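You operate a simulated robot arm through the tools that you are given. There is no shell and no other tool. Be economical: measure what you need, move in short steps, check, and stop when the job is done.

You run a simulated robot arm. Do the job below in one go: nothing can be reset, and whatever is moved stays where it is left.

TASK
Spin the dripping towel in the washer, then switch off.
Fine: shut the soap drawer, dial to SPIN, start once, wait for END.

The check looks at the end state, three seconds after you hand in, the way a careful person would. Anything else that was tipped, shoved, dropped, spilled or broken makes it a failure. Flat cloth is picked up by pressing the open fingertips on it (5 to 10 N) and closing them slowly along it; thin cloth reads only 2 to 8 mm in the jaws.

THE ROBOT
A 7-joint arm with a two-finger parallel gripper, fixed in place. Base frame: the origin is at the foot of the arm, x ahead of it, y to its left, z up. Lengths are in m, angles in degrees, forces in N, time in s.
With the tool pointing down near the work surface it reaches from about 0.12 to 0.54 m from the base axis. Its first joint turns from -66.0 to 66.0 degrees. Payload 2.4 kg.
Tool frame: the origin (TCP) lies between the finger pads and is the grasp point; the fingertips stand 0.03 m ahead of it; z points along the fingers, y is the line along which they close. The gripper opens to 0.094 m. The fingers are 0.028 m wide and 0.01 m thick; the gripper's body (0.05 by 0.096 m) begins 0.055 m behind the TCP.
Orientation is that of the tool frame in the base frame, as [roll, pitch, yaw] about the fixed x, y, z axes, in that order (R = Rz(yaw) Ry(pitch) Rx(roll)). With the fingers straight down and closing along the base's y, the tool's x points along the base's -x, its y along +y and its z along -z.

THE INTERFACE
- The arm moves only by the tool step_arm. Its argument "series" is a list that holds one entry, the list of rows, each a list of 7 numbers: the shift along the tool's x, y, z in m, then the turn, a rotation vector about the tool's x, y, z in degrees, then the finger opening in m, from 0 to 0.094. In form: [[[tx, ty, tz, wx, wy, wz, claw], ...]]. A call has 1 to 20 rows; each row shifts and turns the commanded pose from where the row before left it, along the tool's axes as they then stand. Each row takes 0.2 s and may step no farther than 0.05 m and 8.6 degrees from the row before; otherwise, or with a gripper value out of range, the whole call is refused. A pose out of reach is approached as far as the arm can. The call stops where the force on the tool passes 40 N (or 10 N more than at its start, if that is more) or the arm is blocked; 0.2 s more then pass. The fingers move at their own pace (about 0.153 m/s each) and stop on an object; they squeeze with about 29 N. The grip force told is the motor's: it shows also when the fingers shut on nothing. Time passes only in rows, and 0.2 s behind the last, so rows that do not move let the fingers close. The reply holds the time, the measured pose of the TCP, the force on the tool along the base axes, the opening and the grip force, in the units named above and with some noise, with the torque about the TCP (base axes, N m) and any sound that the robot's microphone picked up.
- Cameras (640 x 400 px; columns grow to the right, rows downward): "scene" is fixed at [0.0638, 0.5063, 1.4279]; the picture's right is [-0.39, -0.92, 0.00], its down [-0.65, 0.27, -0.71] and it looks along [0.66, -0.28, -0.70] (base axes); focal length 335 px, centre (320, 200). "wrist" rides on the gripper at [0.076, 0.014, -0.102] in the tool frame; the picture's right is [-0.18, 0.98, 0.00], its down [-0.75, -0.14, -0.64] and it looks along [-0.63, -0.12, 0.77] (tool axes); focal length 243 px, centre (320, 200). There is no depth. A picture from a camera that has moved, and an enlarged one, comes with that camera's place and axes in the base frame and with its lens. The place of the scene camera against the robot may be out by one fixed shift of up to 0.012 m in any direction.
- snapshot(camera): a new picture of that camera. It takes no simulated time.
- enlarge(camera, box): a new picture of the part [left, top, right, bottom] of that camera's present view, enlarged. It takes no simulated time.
- hand_in(): hands the job in; it is judged then, once.

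Work in short steps. Places have to be worked out from the pictures, the camera data and where the tool is seen: move nearer, look again, correct. Check each grasp and each placing, and mend what went wrong. You have 120 turns and 76 pictures in all, those below and enlarged ones among them. Open the gripper and draw the arm clear of the work before you hand the job in, unless the task says otherwise; then end with one line.

The tools are called after "Call:" by a JSON object that holds its "name" and its "arguments". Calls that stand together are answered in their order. step_arm: Moves the arm, as the interface text tells. Its arguments: {"type":"object","properties":{"series":{"type":"array","items":{"type":"array","items":{"type":"array","items":{"type":"number"}}}}},"required":["series"]} The other tools are called the same way: snapshot (camera) takes a picture; enlarge (camera, box) takes an enlarged picture of a part of a camera's view; hand_in () hands the job in.

At the start:

```text
clock: 0.0
eef_pos: [0.2917, 0.2758, 0.9423]
ee_rot: [179.9, 0.0, 180.0]
ft_force: [0.7, -0.9, -0.4]
wrist_torque: [0.02, 0.06, 0.0]
grip_width: 0.094
grip_force: 0.2
```

scene: 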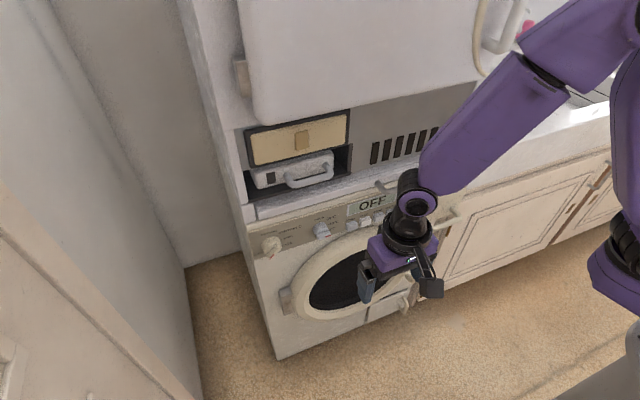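
wrist: 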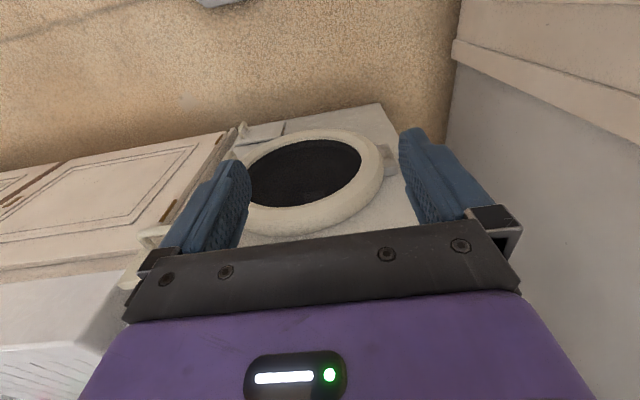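

The washer stands under a shelf with a box; its panel shows OFF. I look at the panel up close.

Call:
{"name": "enlarge", "arguments": {"camera": "scene", "box": [230, 90, 470, 240]}}

Call:
{"name": "enlarge", "arguments": {"camera": "scene", "box": [240, 220, 480, 370]}}

```text
2.67 times, centred on (350, 165) of scene
camera zoom: at [0.0638, 0.5063, 1.4279], right [-0.39, -0.92, 0.0], down [-0.65, 0.27, -0.71], along [0.66, -0.28, -0.7], focal length 892 px, centre (240, 293)
```

zoom: 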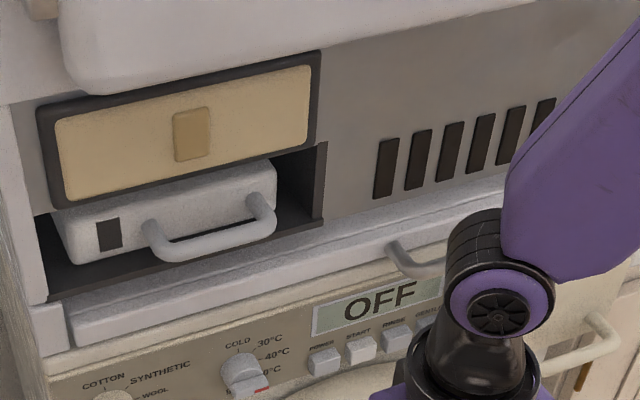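

```text
2.67 times, centred on (360, 295) of scene
camera zoom: at [0.0638, 0.5063, 1.4279], right [-0.39, -0.92, 0.0], down [-0.65, 0.27, -0.71], along [0.66, -0.28, -0.7], focal length 892 px, centre (213, -53)
```

zoom: 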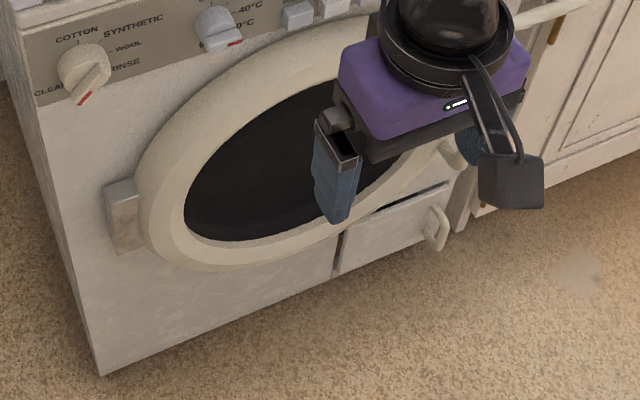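

I tilt the tool toward the washer front (+x) so the wrist camera sees the panel.

Call:
{"name": "step_arm", "arguments": {"series": [[[0, 0, 0, 0, -8.5, 0, 0.03], [0, 0, 0, 0, -8.5, 0, 0.03], [0, 0, 0, 0, -8.5, 0, 0.03], [0, 0, 0, 0, -8.5, 0, 0.03]]]}}

Call:
{"name": "snapshot", "arguments": {"camera": "wrist"}}

Call:
{"name": "snapshot", "arguments": {"camera": "scene"}}

```text
clock: 1.0
eef_pos: [0.2912, 0.276, 0.9419]
ee_rot: [-180.0, 34.1, -179.8]
ft_force: [-0.4, -0.3, 0.0]
wrist_torque: [0.0, 0.01, 0.0]
grip_width: 0.0298
grip_force: 0.1
```

```text
71 pictures are left
camera wrist: at [0.1713, 0.2892, 0.9847], right [0.15, 0.98, 0.1], down [0.26, -0.14, 0.95], along [0.95, -0.12, -0.28], focal length 243 px, centre (320, 200)
```

wrist: 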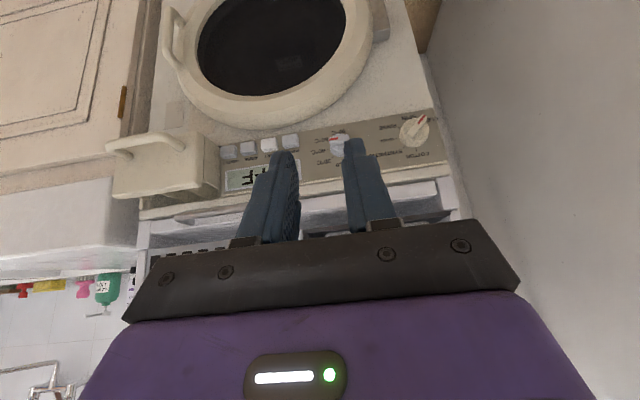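

```text
70 pictures are left
```

scene: 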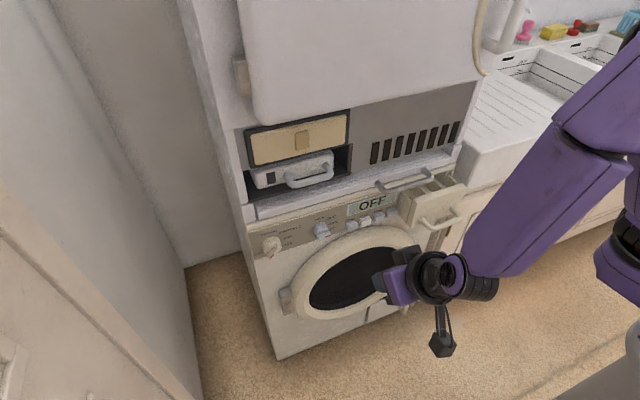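

The soap drawer (right of the display) is standing open. I enlarge for exact pixel positions in both views.

Call:
{"name": "enlarge", "arguments": {"camera": "wrist", "box": [100, 80, 460, 280]}}

Call:
{"name": "enlarge", "arguments": {"camera": "scene", "box": [240, 150, 480, 300]}}

```text
1.78 times, centred on (280, 180) of wrist
camera zoom: at [0.1713, 0.2892, 0.9847], right [0.15, 0.98, 0.1], down [0.26, -0.14, 0.95], along [0.95, -0.12, -0.28], focal length 431 px, centre (391, 236)
```

zoom: 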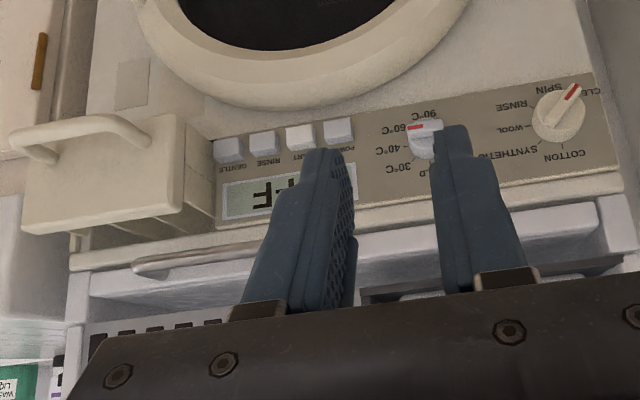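

```text
2.67 times, centred on (360, 225) of scene
camera zoom: at [0.0638, 0.5063, 1.4279], right [-0.39, -0.92, 0.0], down [-0.65, 0.27, -0.71], along [0.66, -0.28, -0.7], focal length 892 px, centre (213, 133)
```

zoom: 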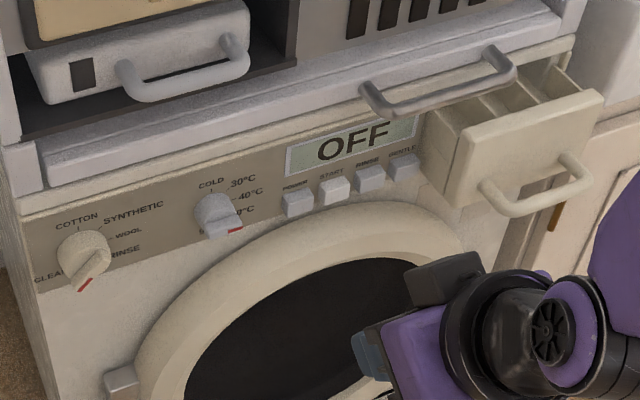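

Estimates: dial ≈ (0.575, 0.418, 0.768), POWER ≈ (0.585, 0.19, 0.737), drawer front ≈ x 0.47 at y≈0. I bring the tool to horizontal in front of the machine, fingers shut.

Call:
{"name": "step_arm", "arguments": {"series": [[[0, -0.02, 0.013, 0, -8, 0, 0.0], [0, -0.02, 0.013, 0, -8, 0, 0.0], [0, -0.02, 0.013, 0, -8, 0, 0.0], [0, -0.02, 0.013, 0, -8, 0, 0.0], [0, -0.02, 0.01, 0, -8, 0, 0.0], [0, -0.02, 0.01, 0, -8, 0, 0.0], [0, -0.02, 0.01, 0, -8, 0, 0.0]]]}}

Call:
{"name": "snapshot", "arguments": {"camera": "wrist"}}

Call:
{"name": "snapshot", "arguments": {"camera": "scene"}}

```text
clock: 2.6
eef_pos: [0.3999, 0.197, 0.9237]
ee_rot: [-58.1, 89.8, -58.1]
ft_force: [-0.1, 0.0, -0.4]
wrist_torque: [0.03, -0.02, -0.01]
grip_width: 0.0
grip_force: 28.9
out of reach, approached as far as the arm can: row 4, 5, 6, 7
```

```text
67 pictures are left
camera wrist: at [0.2977, 0.2113, 0.8473], right [0.0, 0.98, 0.18], down [-0.64, -0.14, 0.75], along [0.77, -0.12, 0.63], focal length 243 px, centre (320, 200)
```

wrist: 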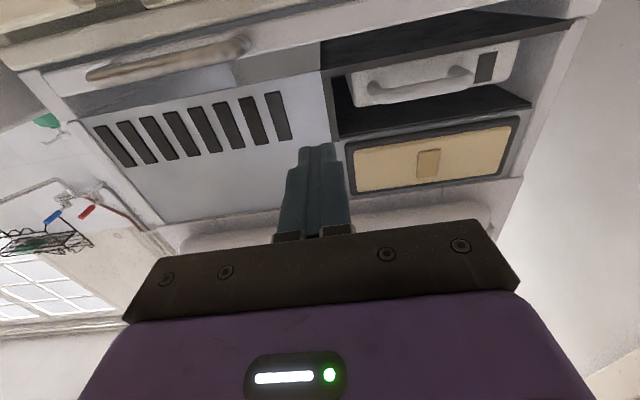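

```text
66 pictures are left
```

scene: 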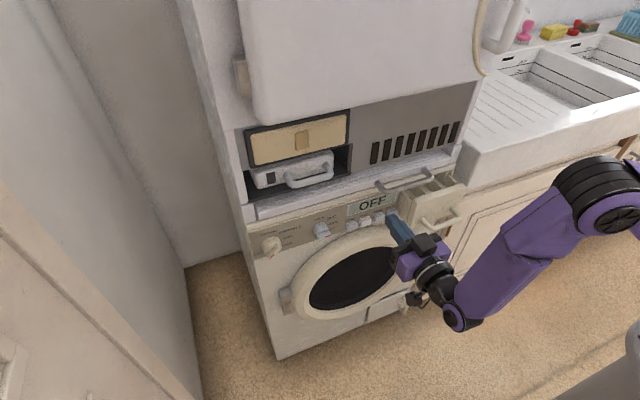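

I test where the commanded pose stands with a null row and then a small down move.

Call:
{"name": "step_arm", "arguments": {"series": [[[0.02, 0, 0, 0, 0, 0, 0], [0.02, 0, 0, 0, 0, 0, 0]]]}}

```text
clock: 3.2
eef_pos: [0.4028, 0.2027, 0.884]
ee_rot: [-84.2, 89.7, -84.5]
ft_force: [0.7, 0.2, -0.6]
wrist_torque: [0.01, -0.02, -0.01]
grip_width: 0.0
grip_force: 29.0
out of reach, approached as far as the arm can: row 1
```

The command follows the reached pose. I lower to z≈0.79 and shift right a bit, then look.

Call:
{"name": "step_arm", "arguments": {"series": [[[0.03, -0.01, 0, 0, 0, 0, 0], [0.03, -0.02, 0, 0, 0, 0, 0], [0.03, -0.02, 0, 0, 0, 0, 0], [0, -0.02, 0, 0, 0, 0, 0], [0, -0.02, 0, 0, 0, 0, 0]]]}}

Call:
{"name": "snapshot", "arguments": {"camera": "wrist"}}

Call:
{"name": "enlarge", "arguments": {"camera": "scene", "box": [320, 150, 520, 275]}}

```text
clock: 4.4
eef_pos: [0.4278, 0.1818, 0.7817]
ee_rot: [-82.6, 89.7, -82.9]
ft_force: [0.8, 0.1, 0.8]
wrist_torque: [-0.02, 0.0, -0.01]
grip_width: 0.0001
grip_force: 28.9
out of reach, approached as far as the arm can: row 1, 2, 3, 4, 5
```

```text
65 pictures are left
camera wrist: at [0.3257, 0.1954, 0.7044], right [0.0, 0.98, 0.18], down [-0.64, -0.14, 0.75], along [0.77, -0.12, 0.63], focal length 243 px, centre (320, 200)
```

wrist: 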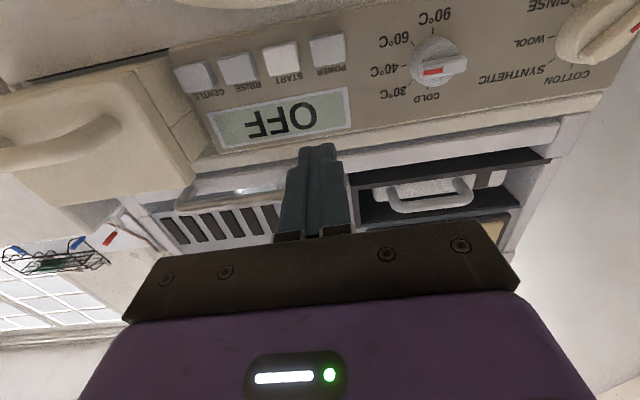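

```text
3.20 times, centred on (420, 212) of scene
camera zoom: at [0.0638, 0.5063, 1.4279], right [-0.39, -0.92, 0.0], down [-0.65, 0.27, -0.71], along [0.66, -0.28, -0.7], focal length 1071 px, centre (0, 160)
```

zoom: 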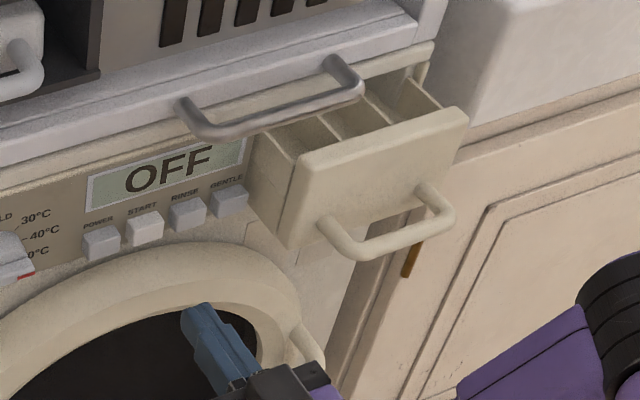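

Refined: drawer front at x≈0.53, y −0.11…0.05, z 0.72…0.83, handle bar at ≈(0.487,−0.02,0.748). I go to face it above the handle at z≈0.805, tips just short of the front.

Call:
{"name": "step_arm", "arguments": {"series": [[[-0.024, 0, 0.02, 0, 0, 0, 0], [0, -0.03, 0.02, 0, 0, 0, 0], [0, -0.04, 0.005, 0, 0, 0, 0], [0, -0.04, 0, 0, 0, 0, 0], [0, -0.04, 0, 0, 0, 0, 0], [0, -0.04, 0, 0, 0, 0, 0], [0, -0.02, 0, 0, 0, 0, 0]]]}}

Call:
{"name": "snapshot", "arguments": {"camera": "wrist"}}

Call:
{"name": "enlarge", "arguments": {"camera": "scene", "box": [320, 150, 520, 275]}}

```text
clock: 5.9
eef_pos: [0.5542, 0.0852, 0.7731]
ee_rot: [-42.1, 89.2, -41.8]
ft_force: [-24.7, -3.1, 13.5]
wrist_torque: [-0.05, -0.09, -0.18]
grip_width: 0.0
grip_force: 28.6
out of reach, approached as far as the arm can: row 2, 3, 4, 5, 6, 7
stopped in row 7: the force on the tool passed its limit at 72 N (the readings are from after the stop); the commanded pose is now the measured one
```

```text
63 pictures are left
camera wrist: at [0.452, 0.098, 0.6962], right [0.0, 0.98, 0.17], down [-0.65, -0.14, 0.75], along [0.76, -0.11, 0.64], focal length 243 px, centre (320, 200)
```

wrist: 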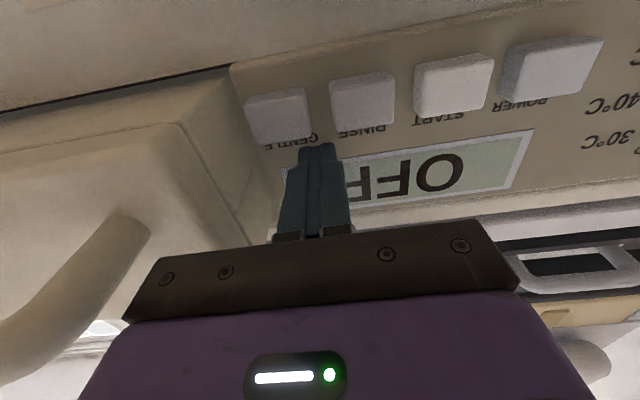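

```text
3.20 times, centred on (420, 212) of scene
camera zoom: at [0.0631, 0.5062, 1.428], right [-0.39, -0.92, 0.0], down [-0.65, 0.27, -0.71], along [0.66, -0.28, -0.7], focal length 1071 px, centre (0, 160)
```

zoom: 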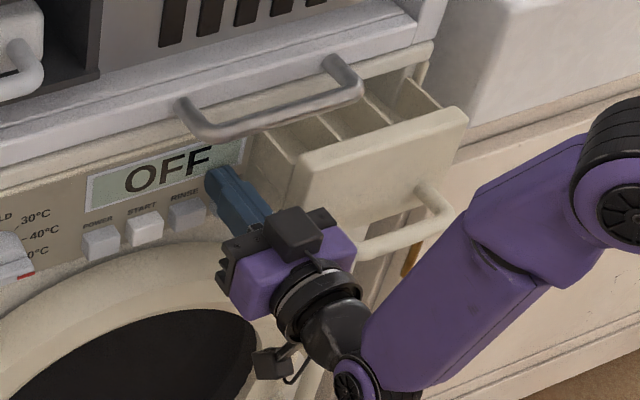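

The out-of-reach handling slid the tip forward to the panel beside GENTLE. I back out gently, tilting the tool downward again, which the arm manages more easily.

Call:
{"name": "step_arm", "arguments": {"series": [[[0, 0.01, -0.03, 0, 0, 0, 0], [0, 0.01, -0.03, 0, 4, 0, 0], [0, 0.01, -0.03, 0, 8, 0, 0]]]}}

Call:
{"name": "enlarge", "arguments": {"camera": "scene", "box": [320, 150, 520, 275]}}

```text
clock: 6.7
eef_pos: [0.488, 0.1447, 0.7653]
ee_rot: [-176.0, 78.4, -176.0]
ft_force: [-0.2, -0.4, 0.5]
wrist_torque: [0.02, -0.01, 0.02]
grip_width: 0.0
grip_force: 29.0
out of reach, approached as far as the arm can: row 1, 2, 3
```

```text
3.20 times, centred on (420, 212) of scene
camera zoom: at [0.0639, 0.5063, 1.4279], right [-0.39, -0.92, 0.0], down [-0.65, 0.27, -0.71], along [0.66, -0.28, -0.7], focal length 1071 px, centre (0, 160)
```

zoom: 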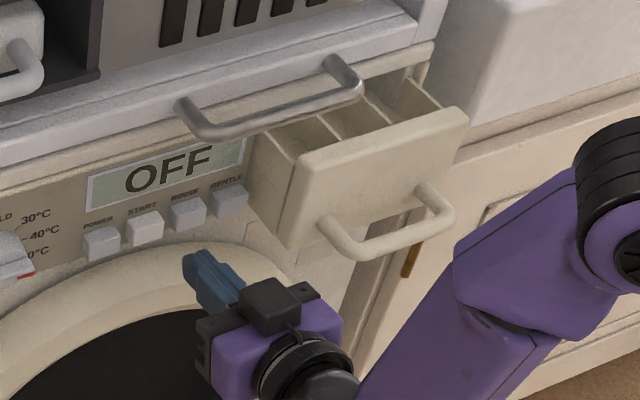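

Buttons and drawer look untouched. I tilt to ~60° and back up/raise to about (0.44, 0.14, 0.83).

Call:
{"name": "step_arm", "arguments": {"series": [[[-0.01, 0, -0.02, 0, 6, 0, 0], [-0.01, 0, -0.025, 0, 6, 0, 0], [-0.015, 0, -0.025, 0, 6.4, 0, 0]]]}}

```text
clock: 7.5
eef_pos: [0.4407, 0.1569, 0.8187]
ee_rot: [-179.0, 60.0, -178.9]
ft_force: [-0.9, 0.2, -0.3]
wrist_torque: [0.02, -0.01, -0.01]
grip_width: 0.0
grip_force: 28.8
out of reach, approached as far as the arm can: row 1, 2
```

Now reachable. I slide right in y toward −0.04 in steps, watching for out-of-reach notes.

Call:
{"name": "step_arm", "arguments": {"series": [[[0, -0.04, 0, 0, 0, 0, 0], [0, -0.04, 0, 0, 0, 0, 0]]]}}

```text
clock: 8.1
eef_pos: [0.4745, 0.1176, 0.8333]
ee_rot: [-177.8, 59.9, -178.1]
ft_force: [0.7, 0.2, 0.1]
wrist_torque: [0.01, 0.0, -0.01]
grip_width: 0.0
grip_force: 29.1
out of reach, approached as far as the arm can: row 1, 2
```

The arm is fold-limited; it needs x≥~0.49 here. I go to x≈0.49 and slide to y≈−0.04 with tips just ahead of the drawer face.

Call:
{"name": "step_arm", "arguments": {"series": [[[-0.005, -0.03, 0.01, 0, 0, 0, 0], [-0.002, -0.04, 0.003, 0, 0, 0, 0], [0, -0.04, 0, 0, 0, 0, 0], [0, -0.04, 0, 0, 0, 0, 0]]]}}

Call:
{"name": "enlarge", "arguments": {"camera": "scene", "box": [320, 150, 520, 275]}}

```text
clock: 9.1
eef_pos: [0.5372, 0.0408, 0.8457]
ee_rot: [-176.9, 57.9, -176.2]
ft_force: [0.5, -0.1, -1.1]
wrist_torque: [0.08, 0.02, 0.01]
grip_width: 0.0001
grip_force: 29.2
out of reach, approached as far as the arm can: row 1, 2, 3, 4
stopped in row 4: the force on the tool passed its limit at 47 N (the readings are from after the stop); the commanded pose is now the measured one
```

```text
3.20 times, centred on (420, 212) of scene
camera zoom: at [0.0639, 0.5063, 1.4279], right [-0.39, -0.92, 0.0], down [-0.65, 0.27, -0.71], along [0.66, -0.28, -0.7], focal length 1071 px, centre (0, 160)
```

zoom: 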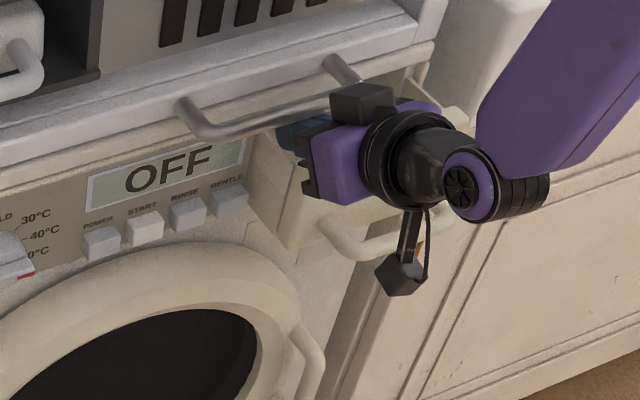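

The limit seems to be wrist tilt, not fold. I back out along the tool axis and then reduce the tilt to ~38°, raising clear of the drawer.

Call:
{"name": "step_arm", "arguments": {"series": [[[0, 0, -0.03, 0, 2, 0, 0], [0, 0, -0.04, 0, 6, 0, 0], [0, 0, -0.04, 0, 7, 0, 0], [0.01, 0, -0.03, 0, 7, 0, 0]]]}}

Call:
{"name": "enlarge", "arguments": {"camera": "scene", "box": [320, 150, 520, 275]}}

```text
clock: 10.1
eef_pos: [0.419, 0.0397, 0.9235]
ee_rot: [-178.0, 35.8, -177.6]
ft_force: [-0.2, -0.1, 0.3]
wrist_torque: [0.0, -0.02, -0.01]
grip_width: 0.0001
grip_force: 28.8
```

```text
3.20 times, centred on (420, 212) of scene
camera zoom: at [0.0638, 0.5063, 1.4279], right [-0.39, -0.92, 0.0], down [-0.65, 0.27, -0.71], along [0.66, -0.28, -0.7], focal length 1071 px, centre (0, 160)
```

zoom: 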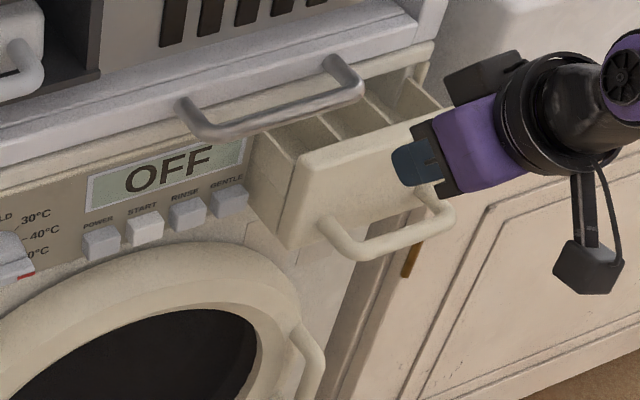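

Call:
{"name": "snapshot", "arguments": {"camera": "wrist"}}

```text
58 pictures are left
camera wrist: at [0.2963, 0.0519, 0.9623], right [0.13, 0.99, 0.08], down [0.24, -0.11, 0.97], along [0.96, -0.1, -0.25], focal length 243 px, centre (320, 200)
```

wrist: 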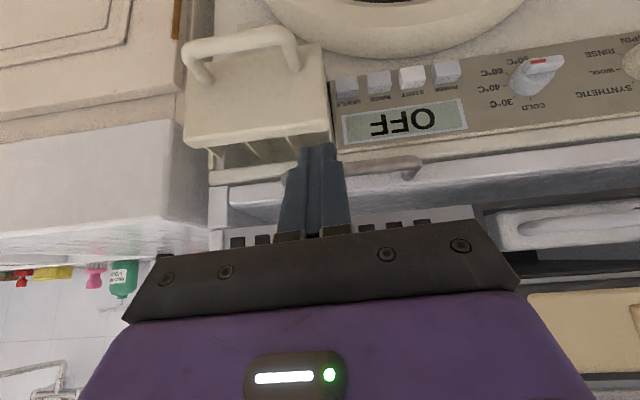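

Wrist view confirms: handle bar (0.477, −0.034, 0.75), front face x≈0.53, y −0.12…0.045. I shift to y≈−0.07 (clear of the metal bar) and advance along the tool axis.

Call:
{"name": "step_arm", "arguments": {"series": [[[0, -0.04, 0, 0, 0, 0, 0], [0, -0.04, 0, 0, 0, 0, 0], [0, -0.03, 0, 0, 0, 0, 0], [0, 0, 0.04, 0, 0, 0, 0], [0, 0, 0.04, 0, 0, 0, 0]]]}}

Call:
{"name": "enlarge", "arguments": {"camera": "scene", "box": [320, 150, 520, 275]}}

Call:
{"name": "snapshot", "arguments": {"camera": "wrist"}}

```text
clock: 11.3
eef_pos: [0.471, -0.0683, 0.8652]
ee_rot: [-177.2, 35.7, -177.3]
ft_force: [0.4, -0.7, -1.4]
wrist_torque: [-0.02, 0.01, -0.01]
grip_width: 0.0001
grip_force: 28.7
out of reach, approached as far as the arm can: row 5
```

```text
3.20 times, centred on (420, 212) of scene
camera zoom: at [0.0638, 0.5063, 1.4279], right [-0.39, -0.92, 0.0], down [-0.65, 0.27, -0.71], along [0.66, -0.28, -0.7], focal length 1071 px, centre (0, 160)
```

zoom: 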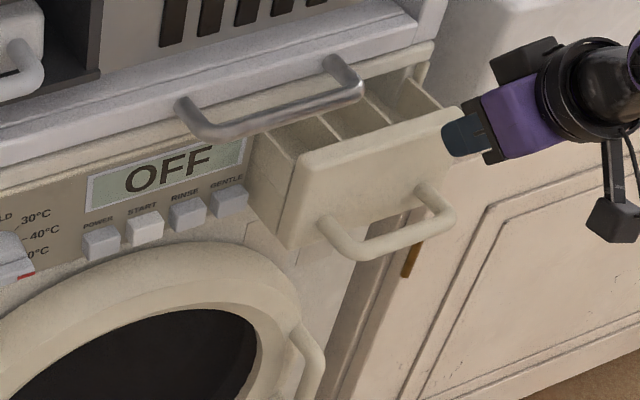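

```text
56 pictures are left
camera wrist: at [0.3493, -0.0541, 0.9026], right [0.13, 0.99, 0.07], down [0.24, -0.1, 0.97], along [0.96, -0.11, -0.25], focal length 243 px, centre (320, 200)
```

wrist: 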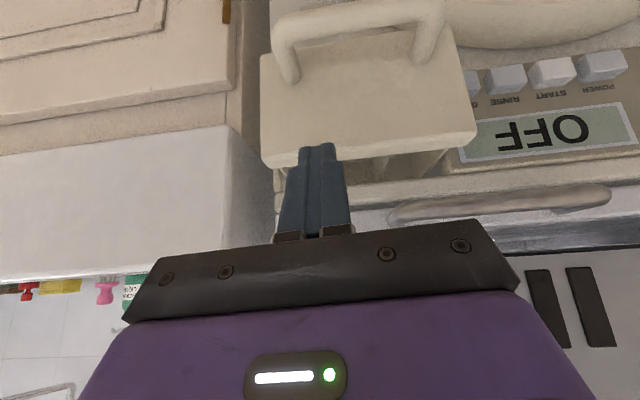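

Going lower makes the tilt infeasible. I'll instead push on the handle bar with a ~15° tilt at y≈−0.07: first reduce tilt and back off to x≈0.42.

Call:
{"name": "step_arm", "arguments": {"series": [[[0.014, 0, -0.01, 0, 7, 0, 0], [0.015, 0, -0.008, 0, 7, 0, 0], [0.015, 0, -0.006, 0, 7, 0, 0]]]}}

```text
clock: 12.1
eef_pos: [0.4197, -0.0692, 0.8665]
ee_rot: [-178.3, 14.8, -178.3]
ft_force: [0.2, -0.6, -0.3]
wrist_torque: [0.0, 0.03, -0.01]
grip_width: 0.0002
grip_force: 29.2
```

Good. Now straight down 0.10 m to the handle's height, still ahead of it.

Call:
{"name": "step_arm", "arguments": {"series": [[[0.009, 0, 0.032, 0, 0, 0, 0], [0.009, 0, 0.032, 0, 0, 0, 0], [0.008, 0, 0.032, 0, 0, 0, 0]]]}}

Call:
{"name": "enlarge", "arguments": {"camera": "scene", "box": [360, 150, 560, 275]}}

Call:
{"name": "snapshot", "arguments": {"camera": "wrist"}}

```text
clock: 12.9
eef_pos: [0.4194, -0.0728, 0.7659]
ee_rot: [-178.3, 14.9, -178.3]
ft_force: [0.4, -0.6, 1.1]
wrist_torque: [0.02, 0.03, 0.02]
grip_width: 0.0
grip_force: 29.1
```

```text
3.20 times, centred on (460, 212) of scene
camera zoom: at [0.0638, 0.5063, 1.4279], right [-0.39, -0.92, 0.0], down [-0.65, 0.27, -0.71], along [0.66, -0.28, -0.7], focal length 1071 px, centre (-128, 160)
```

zoom: 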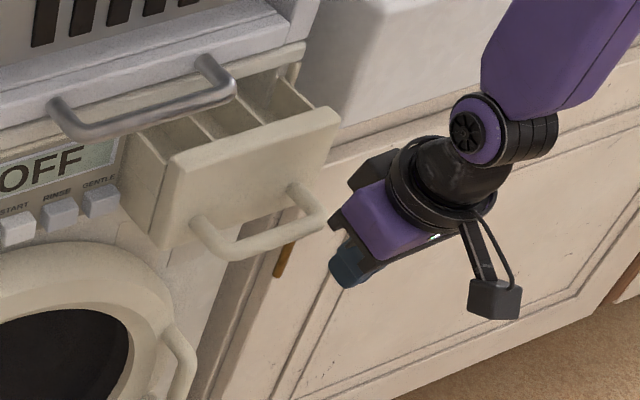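

```text
54 pictures are left
camera wrist: at [0.3191, -0.0587, 0.8455], right [0.16, 0.99, 0.02], down [0.57, -0.11, 0.82], along [0.81, -0.12, -0.57], focal length 243 px, centre (320, 200)
```

wrist: 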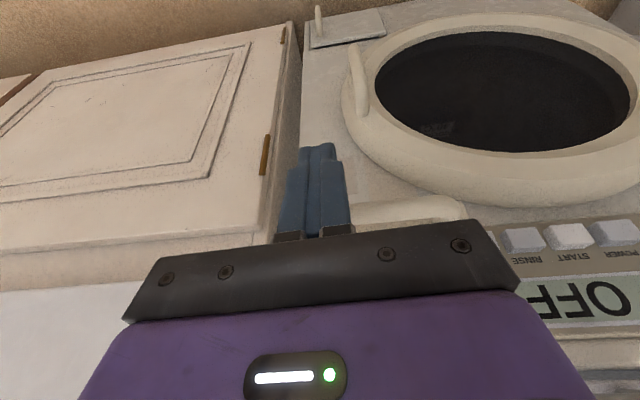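

Handle bar spans y≈−0.10…0.02 at x≈0.477, z≈0.75; my fingers are in front of it. I push +x.

Call:
{"name": "step_arm", "arguments": {"series": [[[-0.019, 0.006, 0.005, 0, 0, 0, 0], [-0.014, 0, 0.004, 0, 0, 0, 0], [-0.014, 0, 0.004, 0, 0, 0, 0], [-0.014, 0, 0.004, 0, 0, 0, 0]]]}}

Call:
{"name": "enlarge", "arguments": {"camera": "scene", "box": [360, 150, 560, 275]}}

```text
clock: 13.9
eef_pos: [0.4848, -0.0644, 0.766]
ee_rot: [-178.3, 14.9, -178.3]
ft_force: [-0.7, -0.3, -0.3]
wrist_torque: [-0.01, 0.02, -0.03]
grip_width: 0.0
grip_force: 28.8
```

```text
3.20 times, centred on (460, 212) of scene
camera zoom: at [0.0638, 0.5063, 1.4279], right [-0.39, -0.92, 0.0], down [-0.65, 0.27, -0.71], along [0.66, -0.28, -0.7], focal length 1071 px, centre (-128, 160)
```

zoom: 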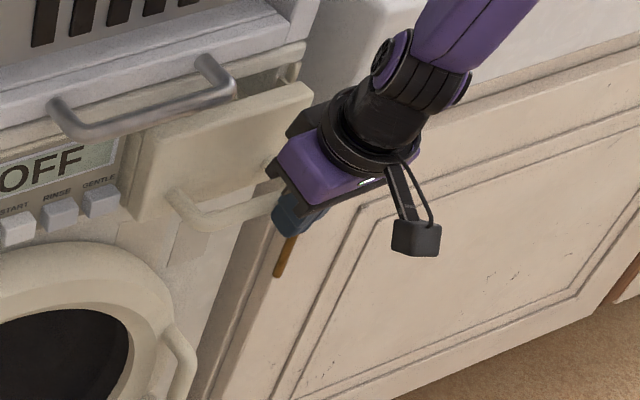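

The drawer has gone in about half way with almost no resistance. I keep pushing in small steps.

Call:
{"name": "step_arm", "arguments": {"series": [[[-0.01, 0, 0.0027, 0, 0, 0, 0], [-0.01, 0, 0.0027, 0, 0, 0, 0], [-0.01, 0, 0.0027, 0, 0, 0, 0], [-0.008, 0, 0.002, 0, 0, 0, 0]]]}}

Call:
{"name": "enlarge", "arguments": {"camera": "scene", "box": [360, 150, 560, 275]}}

```text
clock: 14.9
eef_pos: [0.5188, -0.063, 0.7624]
ee_rot: [-178.4, 14.3, -178.3]
ft_force: [-28.7, -0.3, 5.7]
wrist_torque: [-0.09, 0.27, -0.04]
grip_width: 0.0
grip_force: 29.1
```

```text
3.20 times, centred on (460, 212) of scene
camera zoom: at [0.0631, 0.5063, 1.4279], right [-0.39, -0.92, 0.0], down [-0.65, 0.27, -0.71], along [0.66, -0.28, -0.7], focal length 1071 px, centre (-128, 160)
```

zoom: 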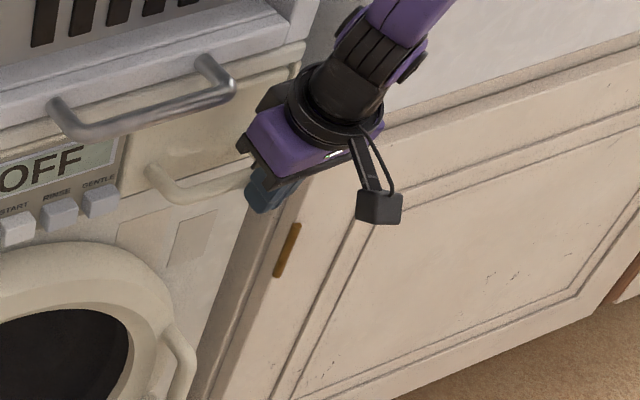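

Drawer is flush with a firm stop. I back off straight, then move up-left toward the buttons for a look.

Call:
{"name": "step_arm", "arguments": {"series": [[[0.029, 0, -0.008, 0, 0, 0, 0], [0.04, 0, -0.011, 0, 0, 0, 0], [0.03, 0.03, -0.02, 0, -6, 0, 0], [0, 0.05, -0.02, 0, -8, 0, 0], [0, 0.05, -0.01, 0, -8, 0, 0], [0, 0.05, 0, 0, -6, 0, 0], [0, 0.05, 0, 0, 0, 0, 0], [0, 0.03, 0, 0, 0, 0, 0]]]}}

Call:
{"name": "snapshot", "arguments": {"camera": "wrist"}}

Call:
{"name": "enlarge", "arguments": {"camera": "scene", "box": [240, 150, 480, 300]}}

```text
refused: row 4 steps farther than a row can; nothing moved
```

```text
51 pictures are left
camera wrist: at [0.4185, -0.049, 0.8427], right [0.16, 0.99, 0.02], down [0.57, -0.11, 0.81], along [0.8, -0.12, -0.58], focal length 243 px, centre (320, 200)
```

wrist: 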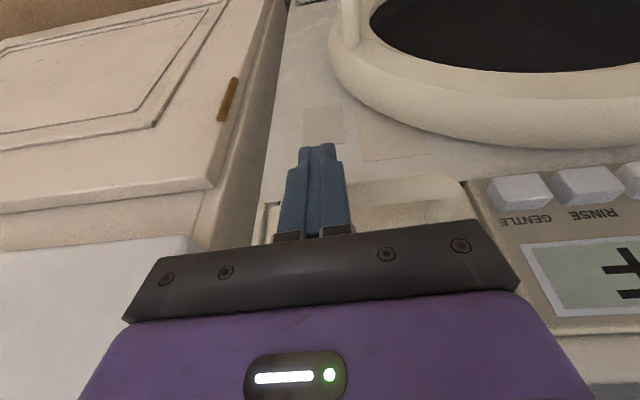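

```text
2.67 times, centred on (360, 225) of scene
camera zoom: at [0.0631, 0.5063, 1.4279], right [-0.39, -0.92, 0.0], down [-0.65, 0.27, -0.71], along [0.66, -0.28, -0.7], focal length 892 px, centre (213, 133)
```

zoom: 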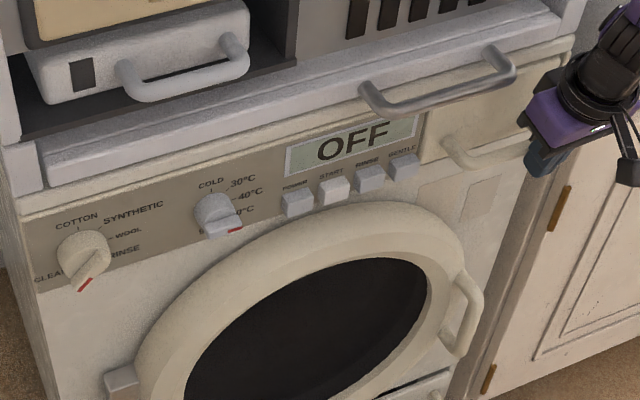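

The step was too large; I redo it with smaller combined steps.

Call:
{"name": "step_arm", "arguments": {"series": [[[0.029, 0, -0.008, 0, 0, 0, 0], [0.04, 0, -0.011, 0, 0, 0, 0], [0.03, 0.02, -0.02, 0, -6, 0, 0], [0, 0.04, -0.02, 0, -8, 0, 0], [0, 0.04, -0.01, 0, -8, 0, 0], [0, 0.045, 0, 0, -6, 0, 0], [0, 0.045, 0, 0, 0, 0, 0], [0, 0.045, 0, 0, 0, 0, 0], [0, 0.02, 0, 0, 0, 0, 0]]]}}

Call:
{"name": "snapshot", "arguments": {"camera": "wrist"}}

```text
clock: 16.9
eef_pos: [0.4314, 0.2081, 0.8114]
ee_rot: [-177.8, 42.9, -177.2]
ft_force: [-0.4, 0.7, 0.2]
wrist_torque: [-0.01, 0.02, 0.02]
grip_width: 0.0
grip_force: 29.1
out of reach, approached as far as the arm can: row 2, 4, 5
```

```text
49 pictures are left
camera wrist: at [0.305, 0.2196, 0.8334], right [0.11, 0.99, 0.1], down [0.12, -0.11, 0.99], along [0.99, -0.1, -0.13], focal length 243 px, centre (320, 200)
```

wrist: 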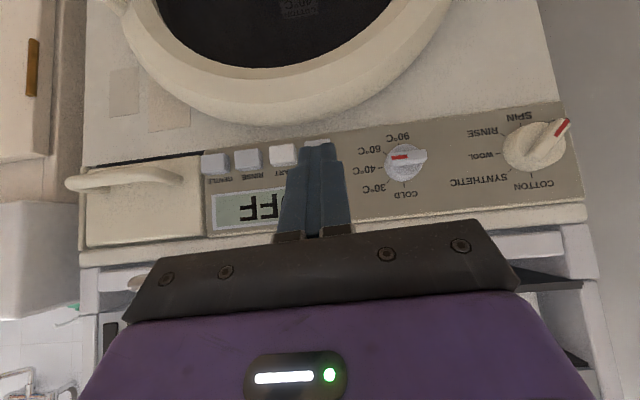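

Call:
{"name": "enlarge", "arguments": {"camera": "wrist", "box": [440, 90, 600, 215]}}

Call:
{"name": "enlarge", "arguments": {"camera": "wrist", "box": [190, 100, 350, 240]}}

```text
3.20 times, centred on (520, 152) of wrist
camera zoom: at [0.305, 0.2196, 0.8334], right [0.11, 0.99, 0.1], down [0.12, -0.11, 0.99], along [0.99, -0.1, -0.13], focal length 776 px, centre (-320, 352)
```

zoom: 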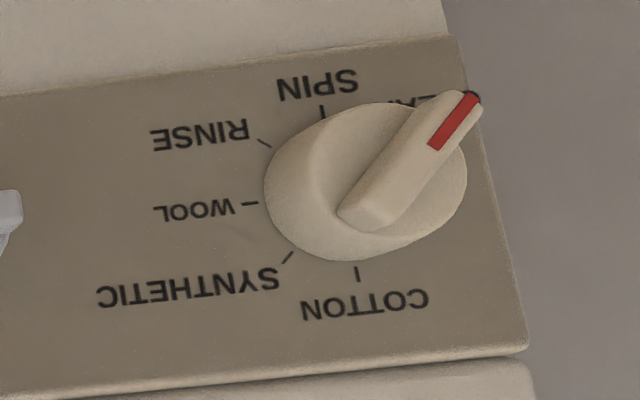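

```text
2.86 times, centred on (270, 170) of wrist
camera zoom: at [0.305, 0.2196, 0.8334], right [0.11, 0.99, 0.1], down [0.12, -0.11, 0.99], along [0.99, -0.1, -0.13], focal length 693 px, centre (463, 286)
```

zoom: 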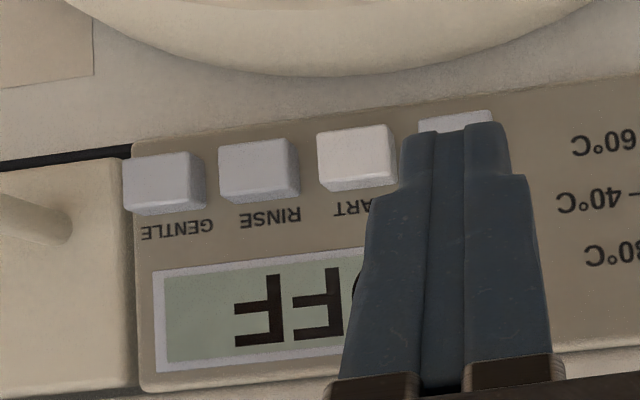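

Dial points at CLEAN; SPIN is one 45° notch counter-clockwise (seen from the front). First POWER: centre ≈ y 0.193, z 0.74, front x≈0.573. I approach with ~65° tilt.

Call:
{"name": "step_arm", "arguments": {"series": [[[0, -0.005, 0.03, 0, -7.3, 0, 0], [0, -0.005, 0.03, 0, -7.3, 0, 0], [0, -0.004, 0.03, 0, -7.3, 0, 0]]]}}

Call:
{"name": "snapshot", "arguments": {"camera": "wrist"}}

Call:
{"name": "enlarge", "arguments": {"camera": "scene", "box": [300, 170, 460, 270]}}

```text
clock: 17.7
eef_pos: [0.5044, 0.1923, 0.7533]
ee_rot: [-176.2, 64.9, -175.4]
ft_force: [0.1, 0.0, 1.4]
wrist_torque: [-0.02, 0.02, -0.02]
grip_width: 0.0002
grip_force: 28.5
```

```text
46 pictures are left
camera wrist: at [0.3787, 0.2031, 0.7273], right [0.06, 0.99, 0.14], down [-0.26, -0.12, 0.96], along [0.96, -0.09, 0.25], focal length 243 px, centre (320, 200)
```

wrist: 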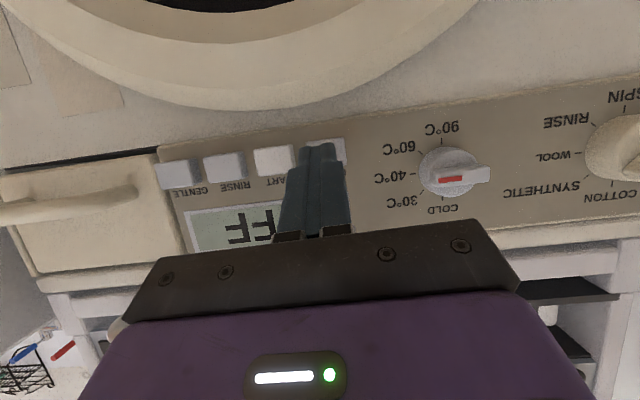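

```text
4.00 times, centred on (380, 220) of scene
camera zoom: at [0.0638, 0.5063, 1.4279], right [-0.39, -0.92, 0.0], down [-0.65, 0.27, -0.71], along [0.66, -0.28, -0.7], focal length 1338 px, centre (80, 120)
```

zoom: 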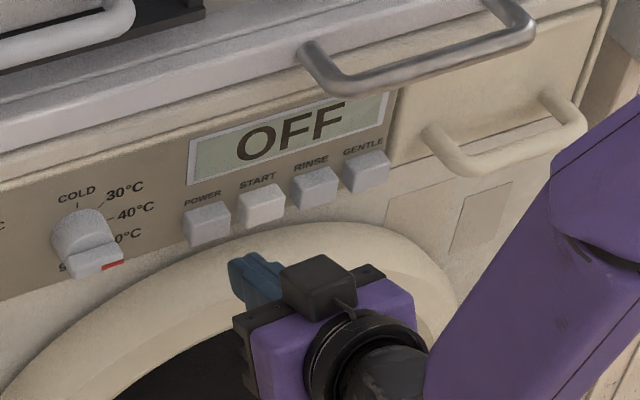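

Aligned (button ≈ y 0.195, z 0.74). I advance in small x steps, listening for a click.

Call:
{"name": "step_arm", "arguments": {"series": [[[-0.0012, 0.002, 0.0215, 0, 0, 0, 0], [-0.0017, 0, 0.0036, 0, 0, 0, 0], [-0.0017, 0, 0.0036, 0, 0, 0, 0], [-0.0017, 0, 0.0036, 0, 0, 0, 0]]]}}

Call:
{"name": "enlarge", "arguments": {"camera": "scene", "box": [300, 170, 460, 270]}}

```text
clock: 18.7
eef_pos: [0.5349, 0.1944, 0.7466]
ee_rot: [-176.1, 64.8, -175.2]
ft_force: [0.9, -0.5, -0.3]
wrist_torque: [-0.01, 0.0, 0.01]
grip_width: 0.0
grip_force: 29.0
```

```text
4.00 times, centred on (380, 220) of scene
camera zoom: at [0.0638, 0.5063, 1.4279], right [-0.39, -0.92, 0.0], down [-0.65, 0.27, -0.71], along [0.66, -0.28, -0.7], focal length 1338 px, centre (80, 120)
```

zoom: 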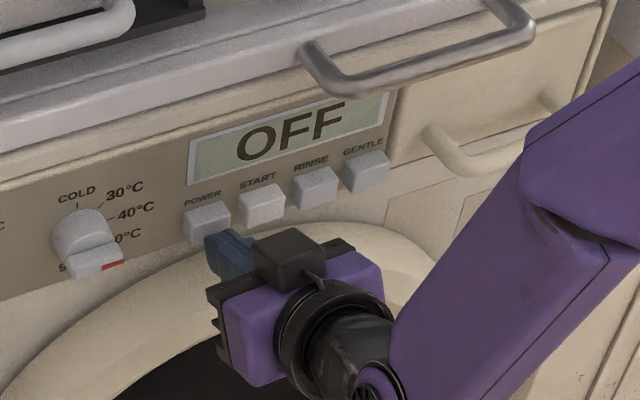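

Call:
{"name": "step_arm", "arguments": {"series": [[[-0.0017, 0, 0.0036, 0, 0, 0, 0], [-0.0017, 0, 0.0036, 0, 0, 0, 0]]]}}

Call:
{"name": "snapshot", "arguments": {"camera": "wrist"}}

```text
clock: 19.3
eef_pos: [0.5402, 0.195, 0.7456]
ee_rot: [-175.9, 64.7, -175.0]
ft_force: [-11.7, -2.1, 4.3]
wrist_torque: [0.02, -0.15, -0.08]
grip_width: 0.0001
grip_force: 29.0
heard: click
```

```text
43 pictures are left
camera wrist: at [0.4149, 0.2052, 0.7202], right [0.06, 0.99, 0.14], down [-0.26, -0.12, 0.96], along [0.96, -0.09, 0.25], focal length 243 px, centre (320, 200)
```

wrist: 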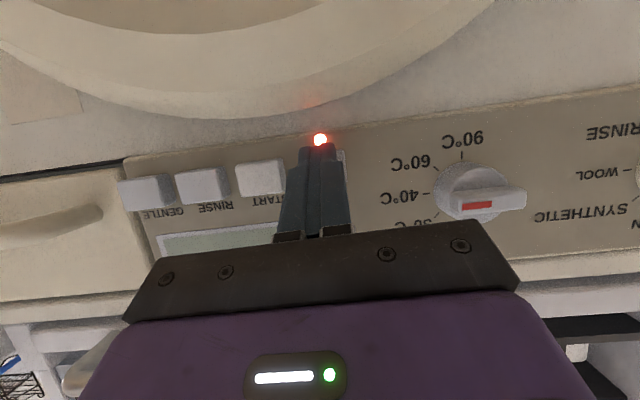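

Click heard and a red lamp lit. I back off and check the display.

Call:
{"name": "step_arm", "arguments": {"series": [[[0.0085, 0, -0.018, 0, 0, 0, 0], [0.0085, 0, -0.03, 0, 0, 0, 0], [0, 0.0, -0.04, 0, 0, 0, 0]]]}}

Call:
{"name": "enlarge", "arguments": {"camera": "scene", "box": [250, 170, 450, 295]}}

Call:
{"name": "snapshot", "arguments": {"camera": "wrist"}}

```text
clock: 20.1
eef_pos: [0.4546, 0.1929, 0.7658]
ee_rot: [-176.3, 64.8, -175.3]
ft_force: [0.5, 0.0, 0.3]
wrist_torque: [0.03, -0.02, 0.03]
grip_width: 0.0
grip_force: 28.8
```

```text
3.20 times, centred on (350, 232) of scene
camera zoom: at [0.0639, 0.5063, 1.4279], right [-0.39, -0.92, 0.0], down [-0.65, 0.27, -0.71], along [0.66, -0.28, -0.7], focal length 1071 px, centre (224, 96)
```

zoom: 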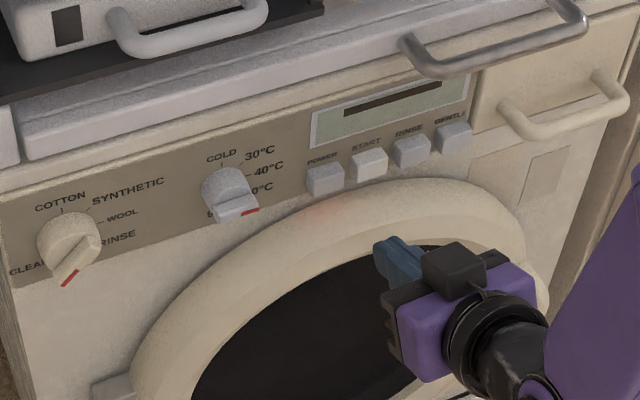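

```text
41 pictures are left
camera wrist: at [0.3292, 0.2032, 0.7407], right [0.06, 0.99, 0.14], down [-0.26, -0.12, 0.96], along [0.96, -0.09, 0.25], focal length 243 px, centre (320, 200)
```

wrist: 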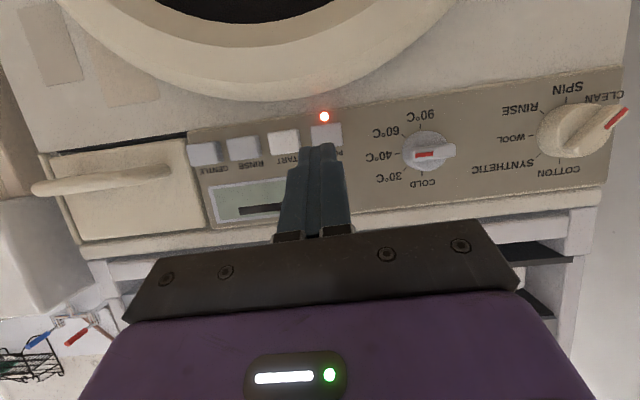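

Machine is powered (display shows a dash, lamp red). Next the dial at ≈(0.57, 0.42, 0.768): I move left staying back, levelling the tool to near horizontal.

Call:
{"name": "step_arm", "arguments": {"series": [[[0, 0.037, 0.004, 0, -4, 0, 0.0], [0, 0.038, 0.003, 0, -4, 0, 0.0], [0, 0.038, 0.003, 0, -4, 0, 0.0], [0, 0.038, 0.003, 0, -4, 0, 0.0], [0, 0.038, 0.003, 0, -4, 0, 0.0], [0, 0.038, 0.003, 0, -4, 0, 0.0]]]}}

Call:
{"name": "snapshot", "arguments": {"camera": "wrist"}}

```text
clock: 21.5
eef_pos: [0.4678, 0.4201, 0.7578]
ee_rot: [-122.6, 87.9, -121.6]
ft_force: [-0.5, -0.5, 0.7]
wrist_torque: [-0.02, 0.0, 0.04]
grip_width: 0.0
grip_force: 29.3
```

```text
40 pictures are left
camera wrist: at [0.3635, 0.4296, 0.6825], right [-0.02, 0.99, 0.15], down [-0.62, -0.13, 0.77], along [0.78, -0.08, 0.62], focal length 243 px, centre (320, 200)
```

wrist: 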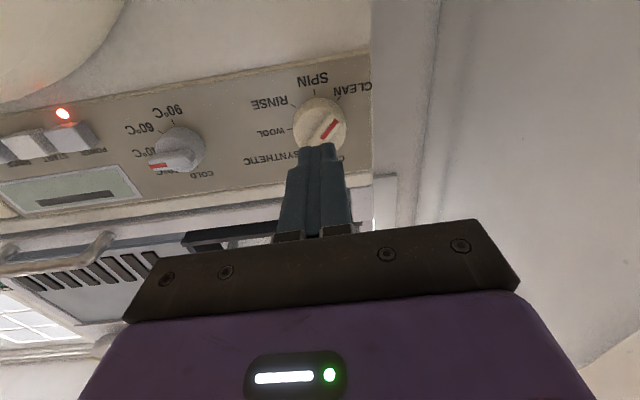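

Fully reachable here. Dial centre ≈ (0.566, 0.4215, 0.765). I level the last 2°, align, open fingers and roll +45° to match the knob's bar.

Call:
{"name": "step_arm", "arguments": {"series": [[[-0.007, 0.0015, 0, 0, -2, 0, 0.05], [0, 0, 0, 0, 0, 7.5, 0.05], [0, 0, 0, 0, 0, 7.5, 0.05], [0, 0, 0, 0, 0, 7.5, 0.05], [0, 0, 0, 0, 0, 7.5, 0.05], [0, 0, 0, 0, 0, 7.5, 0.05], [0, 0, 0, 0, 0, 7.5, 0.05]]]}}

Call:
{"name": "snapshot", "arguments": {"camera": "wrist"}}

Call:
{"name": "enlarge", "arguments": {"camera": "scene", "box": [230, 190, 390, 290]}}

```text
clock: 23.1
eef_pos: [0.4638, 0.4232, 0.8181]
ee_rot: [89.1, 46.6, 90.6]
ft_force: [0.3, -0.8, -0.3]
wrist_torque: [0.03, 0.0, -0.03]
grip_width: 0.0501
grip_force: 0.1
out of reach, approached as far as the arm can: row 6, 7
```

```text
39 pictures are left
camera wrist: at [0.3604, 0.4827, 0.7717], right [-0.02, 0.59, 0.81], down [-0.63, -0.63, 0.44], along [0.77, -0.5, 0.39], focal length 243 px, centre (320, 200)
```

wrist: 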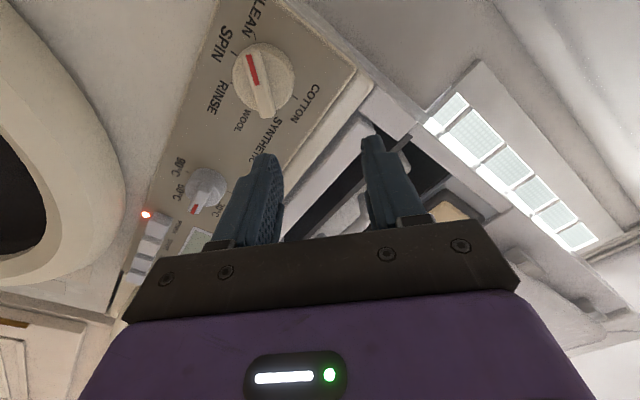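

```text
4.00 times, centred on (310, 240) of scene
camera zoom: at [0.0638, 0.5063, 1.4279], right [-0.39, -0.92, 0.0], down [-0.65, 0.27, -0.71], along [0.66, -0.28, -0.7], focal length 1338 px, centre (360, 40)
```

zoom: 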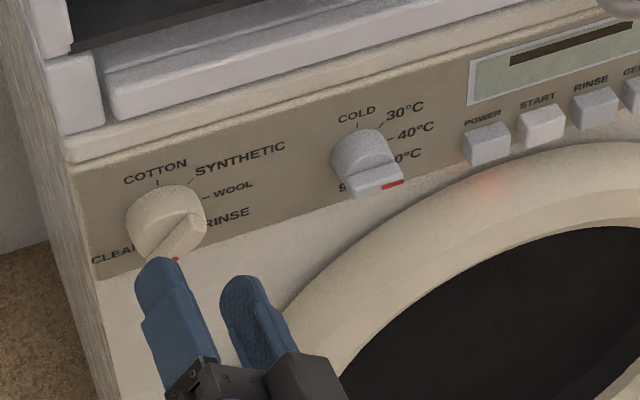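

The last 10° of roll was out of reach and the tool drifted up 5 cm. I roll back ~10° and move down to the dial centre; the closing pads will align.

Call:
{"name": "step_arm", "arguments": {"series": [[[0.02, -0.017, 0, 0, 0, -5, 0.05], [0.022, -0.016, 0, 0, 0, -5, 0.05]]]}}

Call:
{"name": "snapshot", "arguments": {"camera": "wrist"}}

```text
clock: 23.7
eef_pos: [0.4646, 0.427, 0.7822]
ee_rot: [88.6, 56.9, 90.2]
ft_force: [0.2, -0.4, 0.3]
wrist_torque: [0.01, 0.02, 0.02]
grip_width: 0.0496
grip_force: 0.1
out of reach, approached as far as the arm can: row 1, 2
```

```text
37 pictures are left
camera wrist: at [0.3614, 0.4775, 0.724], right [-0.02, 0.72, 0.69], down [-0.64, -0.54, 0.55], along [0.77, -0.43, 0.47], focal length 243 px, centre (320, 200)
```

wrist: 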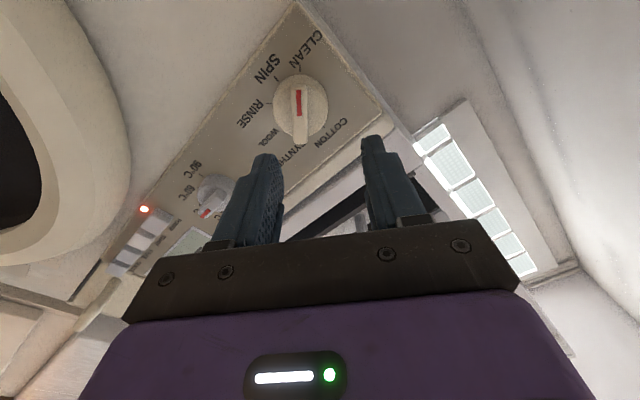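

Centre confirmed (0.566, 0.421, 0.765). I roll back a little more and drop the remaining ~17 mm.

Call:
{"name": "step_arm", "arguments": {"series": [[[0.006, -0.007, 0, 0, 0, -5, 0.05], [0.006, -0.007, 0, 0, 0, -3, 0.05]]]}}

Call:
{"name": "snapshot", "arguments": {"camera": "wrist"}}

```text
clock: 24.3
eef_pos: [0.4658, 0.42, 0.7632]
ee_rot: [88.1, 64.7, 89.5]
ft_force: [1.2, 0.5, 0.9]
wrist_torque: [0.0, 0.01, 0.03]
grip_width: 0.0498
grip_force: 0.1
```

```text
36 pictures are left
camera wrist: at [0.3623, 0.463, 0.6991], right [-0.03, 0.81, 0.59], down [-0.64, -0.46, 0.61], along [0.77, -0.36, 0.53], focal length 243 px, centre (320, 200)
```

wrist: 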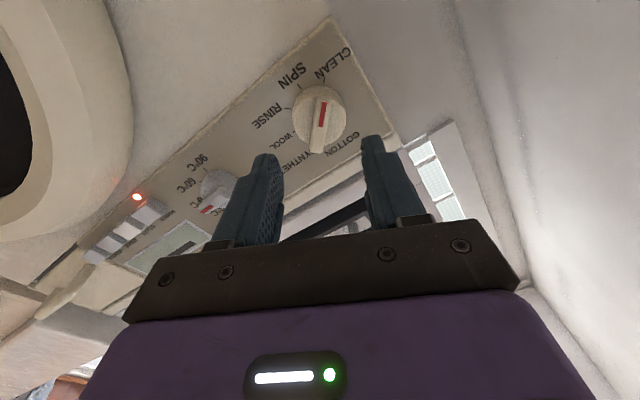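

Within reach now, roll 26°. I advance 5 cm toward the knob and look.

Call:
{"name": "step_arm", "arguments": {"series": [[[0, 0, 0.025, 0, 0, 0, 0.05], [0, 0, 0.025, 0, 0, 0, 0.05]]]}}

Call:
{"name": "snapshot", "arguments": {"camera": "wrist"}}

Call:
{"name": "enlarge", "arguments": {"camera": "scene", "box": [230, 190, 390, 290]}}

```text
clock: 24.9
eef_pos: [0.5143, 0.4207, 0.7616]
ee_rot: [88.0, 64.6, 89.5]
ft_force: [0.2, 0.6, -0.2]
wrist_torque: [0.02, 0.02, 0.0]
grip_width: 0.0502
grip_force: 0.1
```

```text
35 pictures are left
camera wrist: at [0.4122, 0.4635, 0.6988], right [-0.03, 0.81, 0.59], down [-0.64, -0.46, 0.61], along [0.77, -0.36, 0.53], focal length 243 px, centre (320, 200)
```

wrist: 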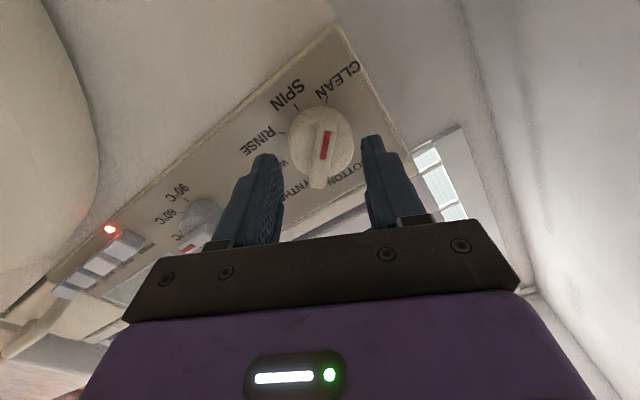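

```text
4.00 times, centred on (310, 240) of scene
camera zoom: at [0.0638, 0.5063, 1.4279], right [-0.39, -0.92, 0.0], down [-0.65, 0.27, -0.71], along [0.66, -0.28, -0.7], focal length 1338 px, centre (360, 40)
```

zoom: 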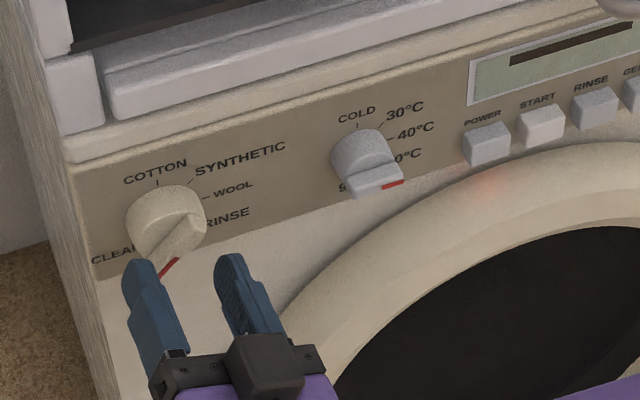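

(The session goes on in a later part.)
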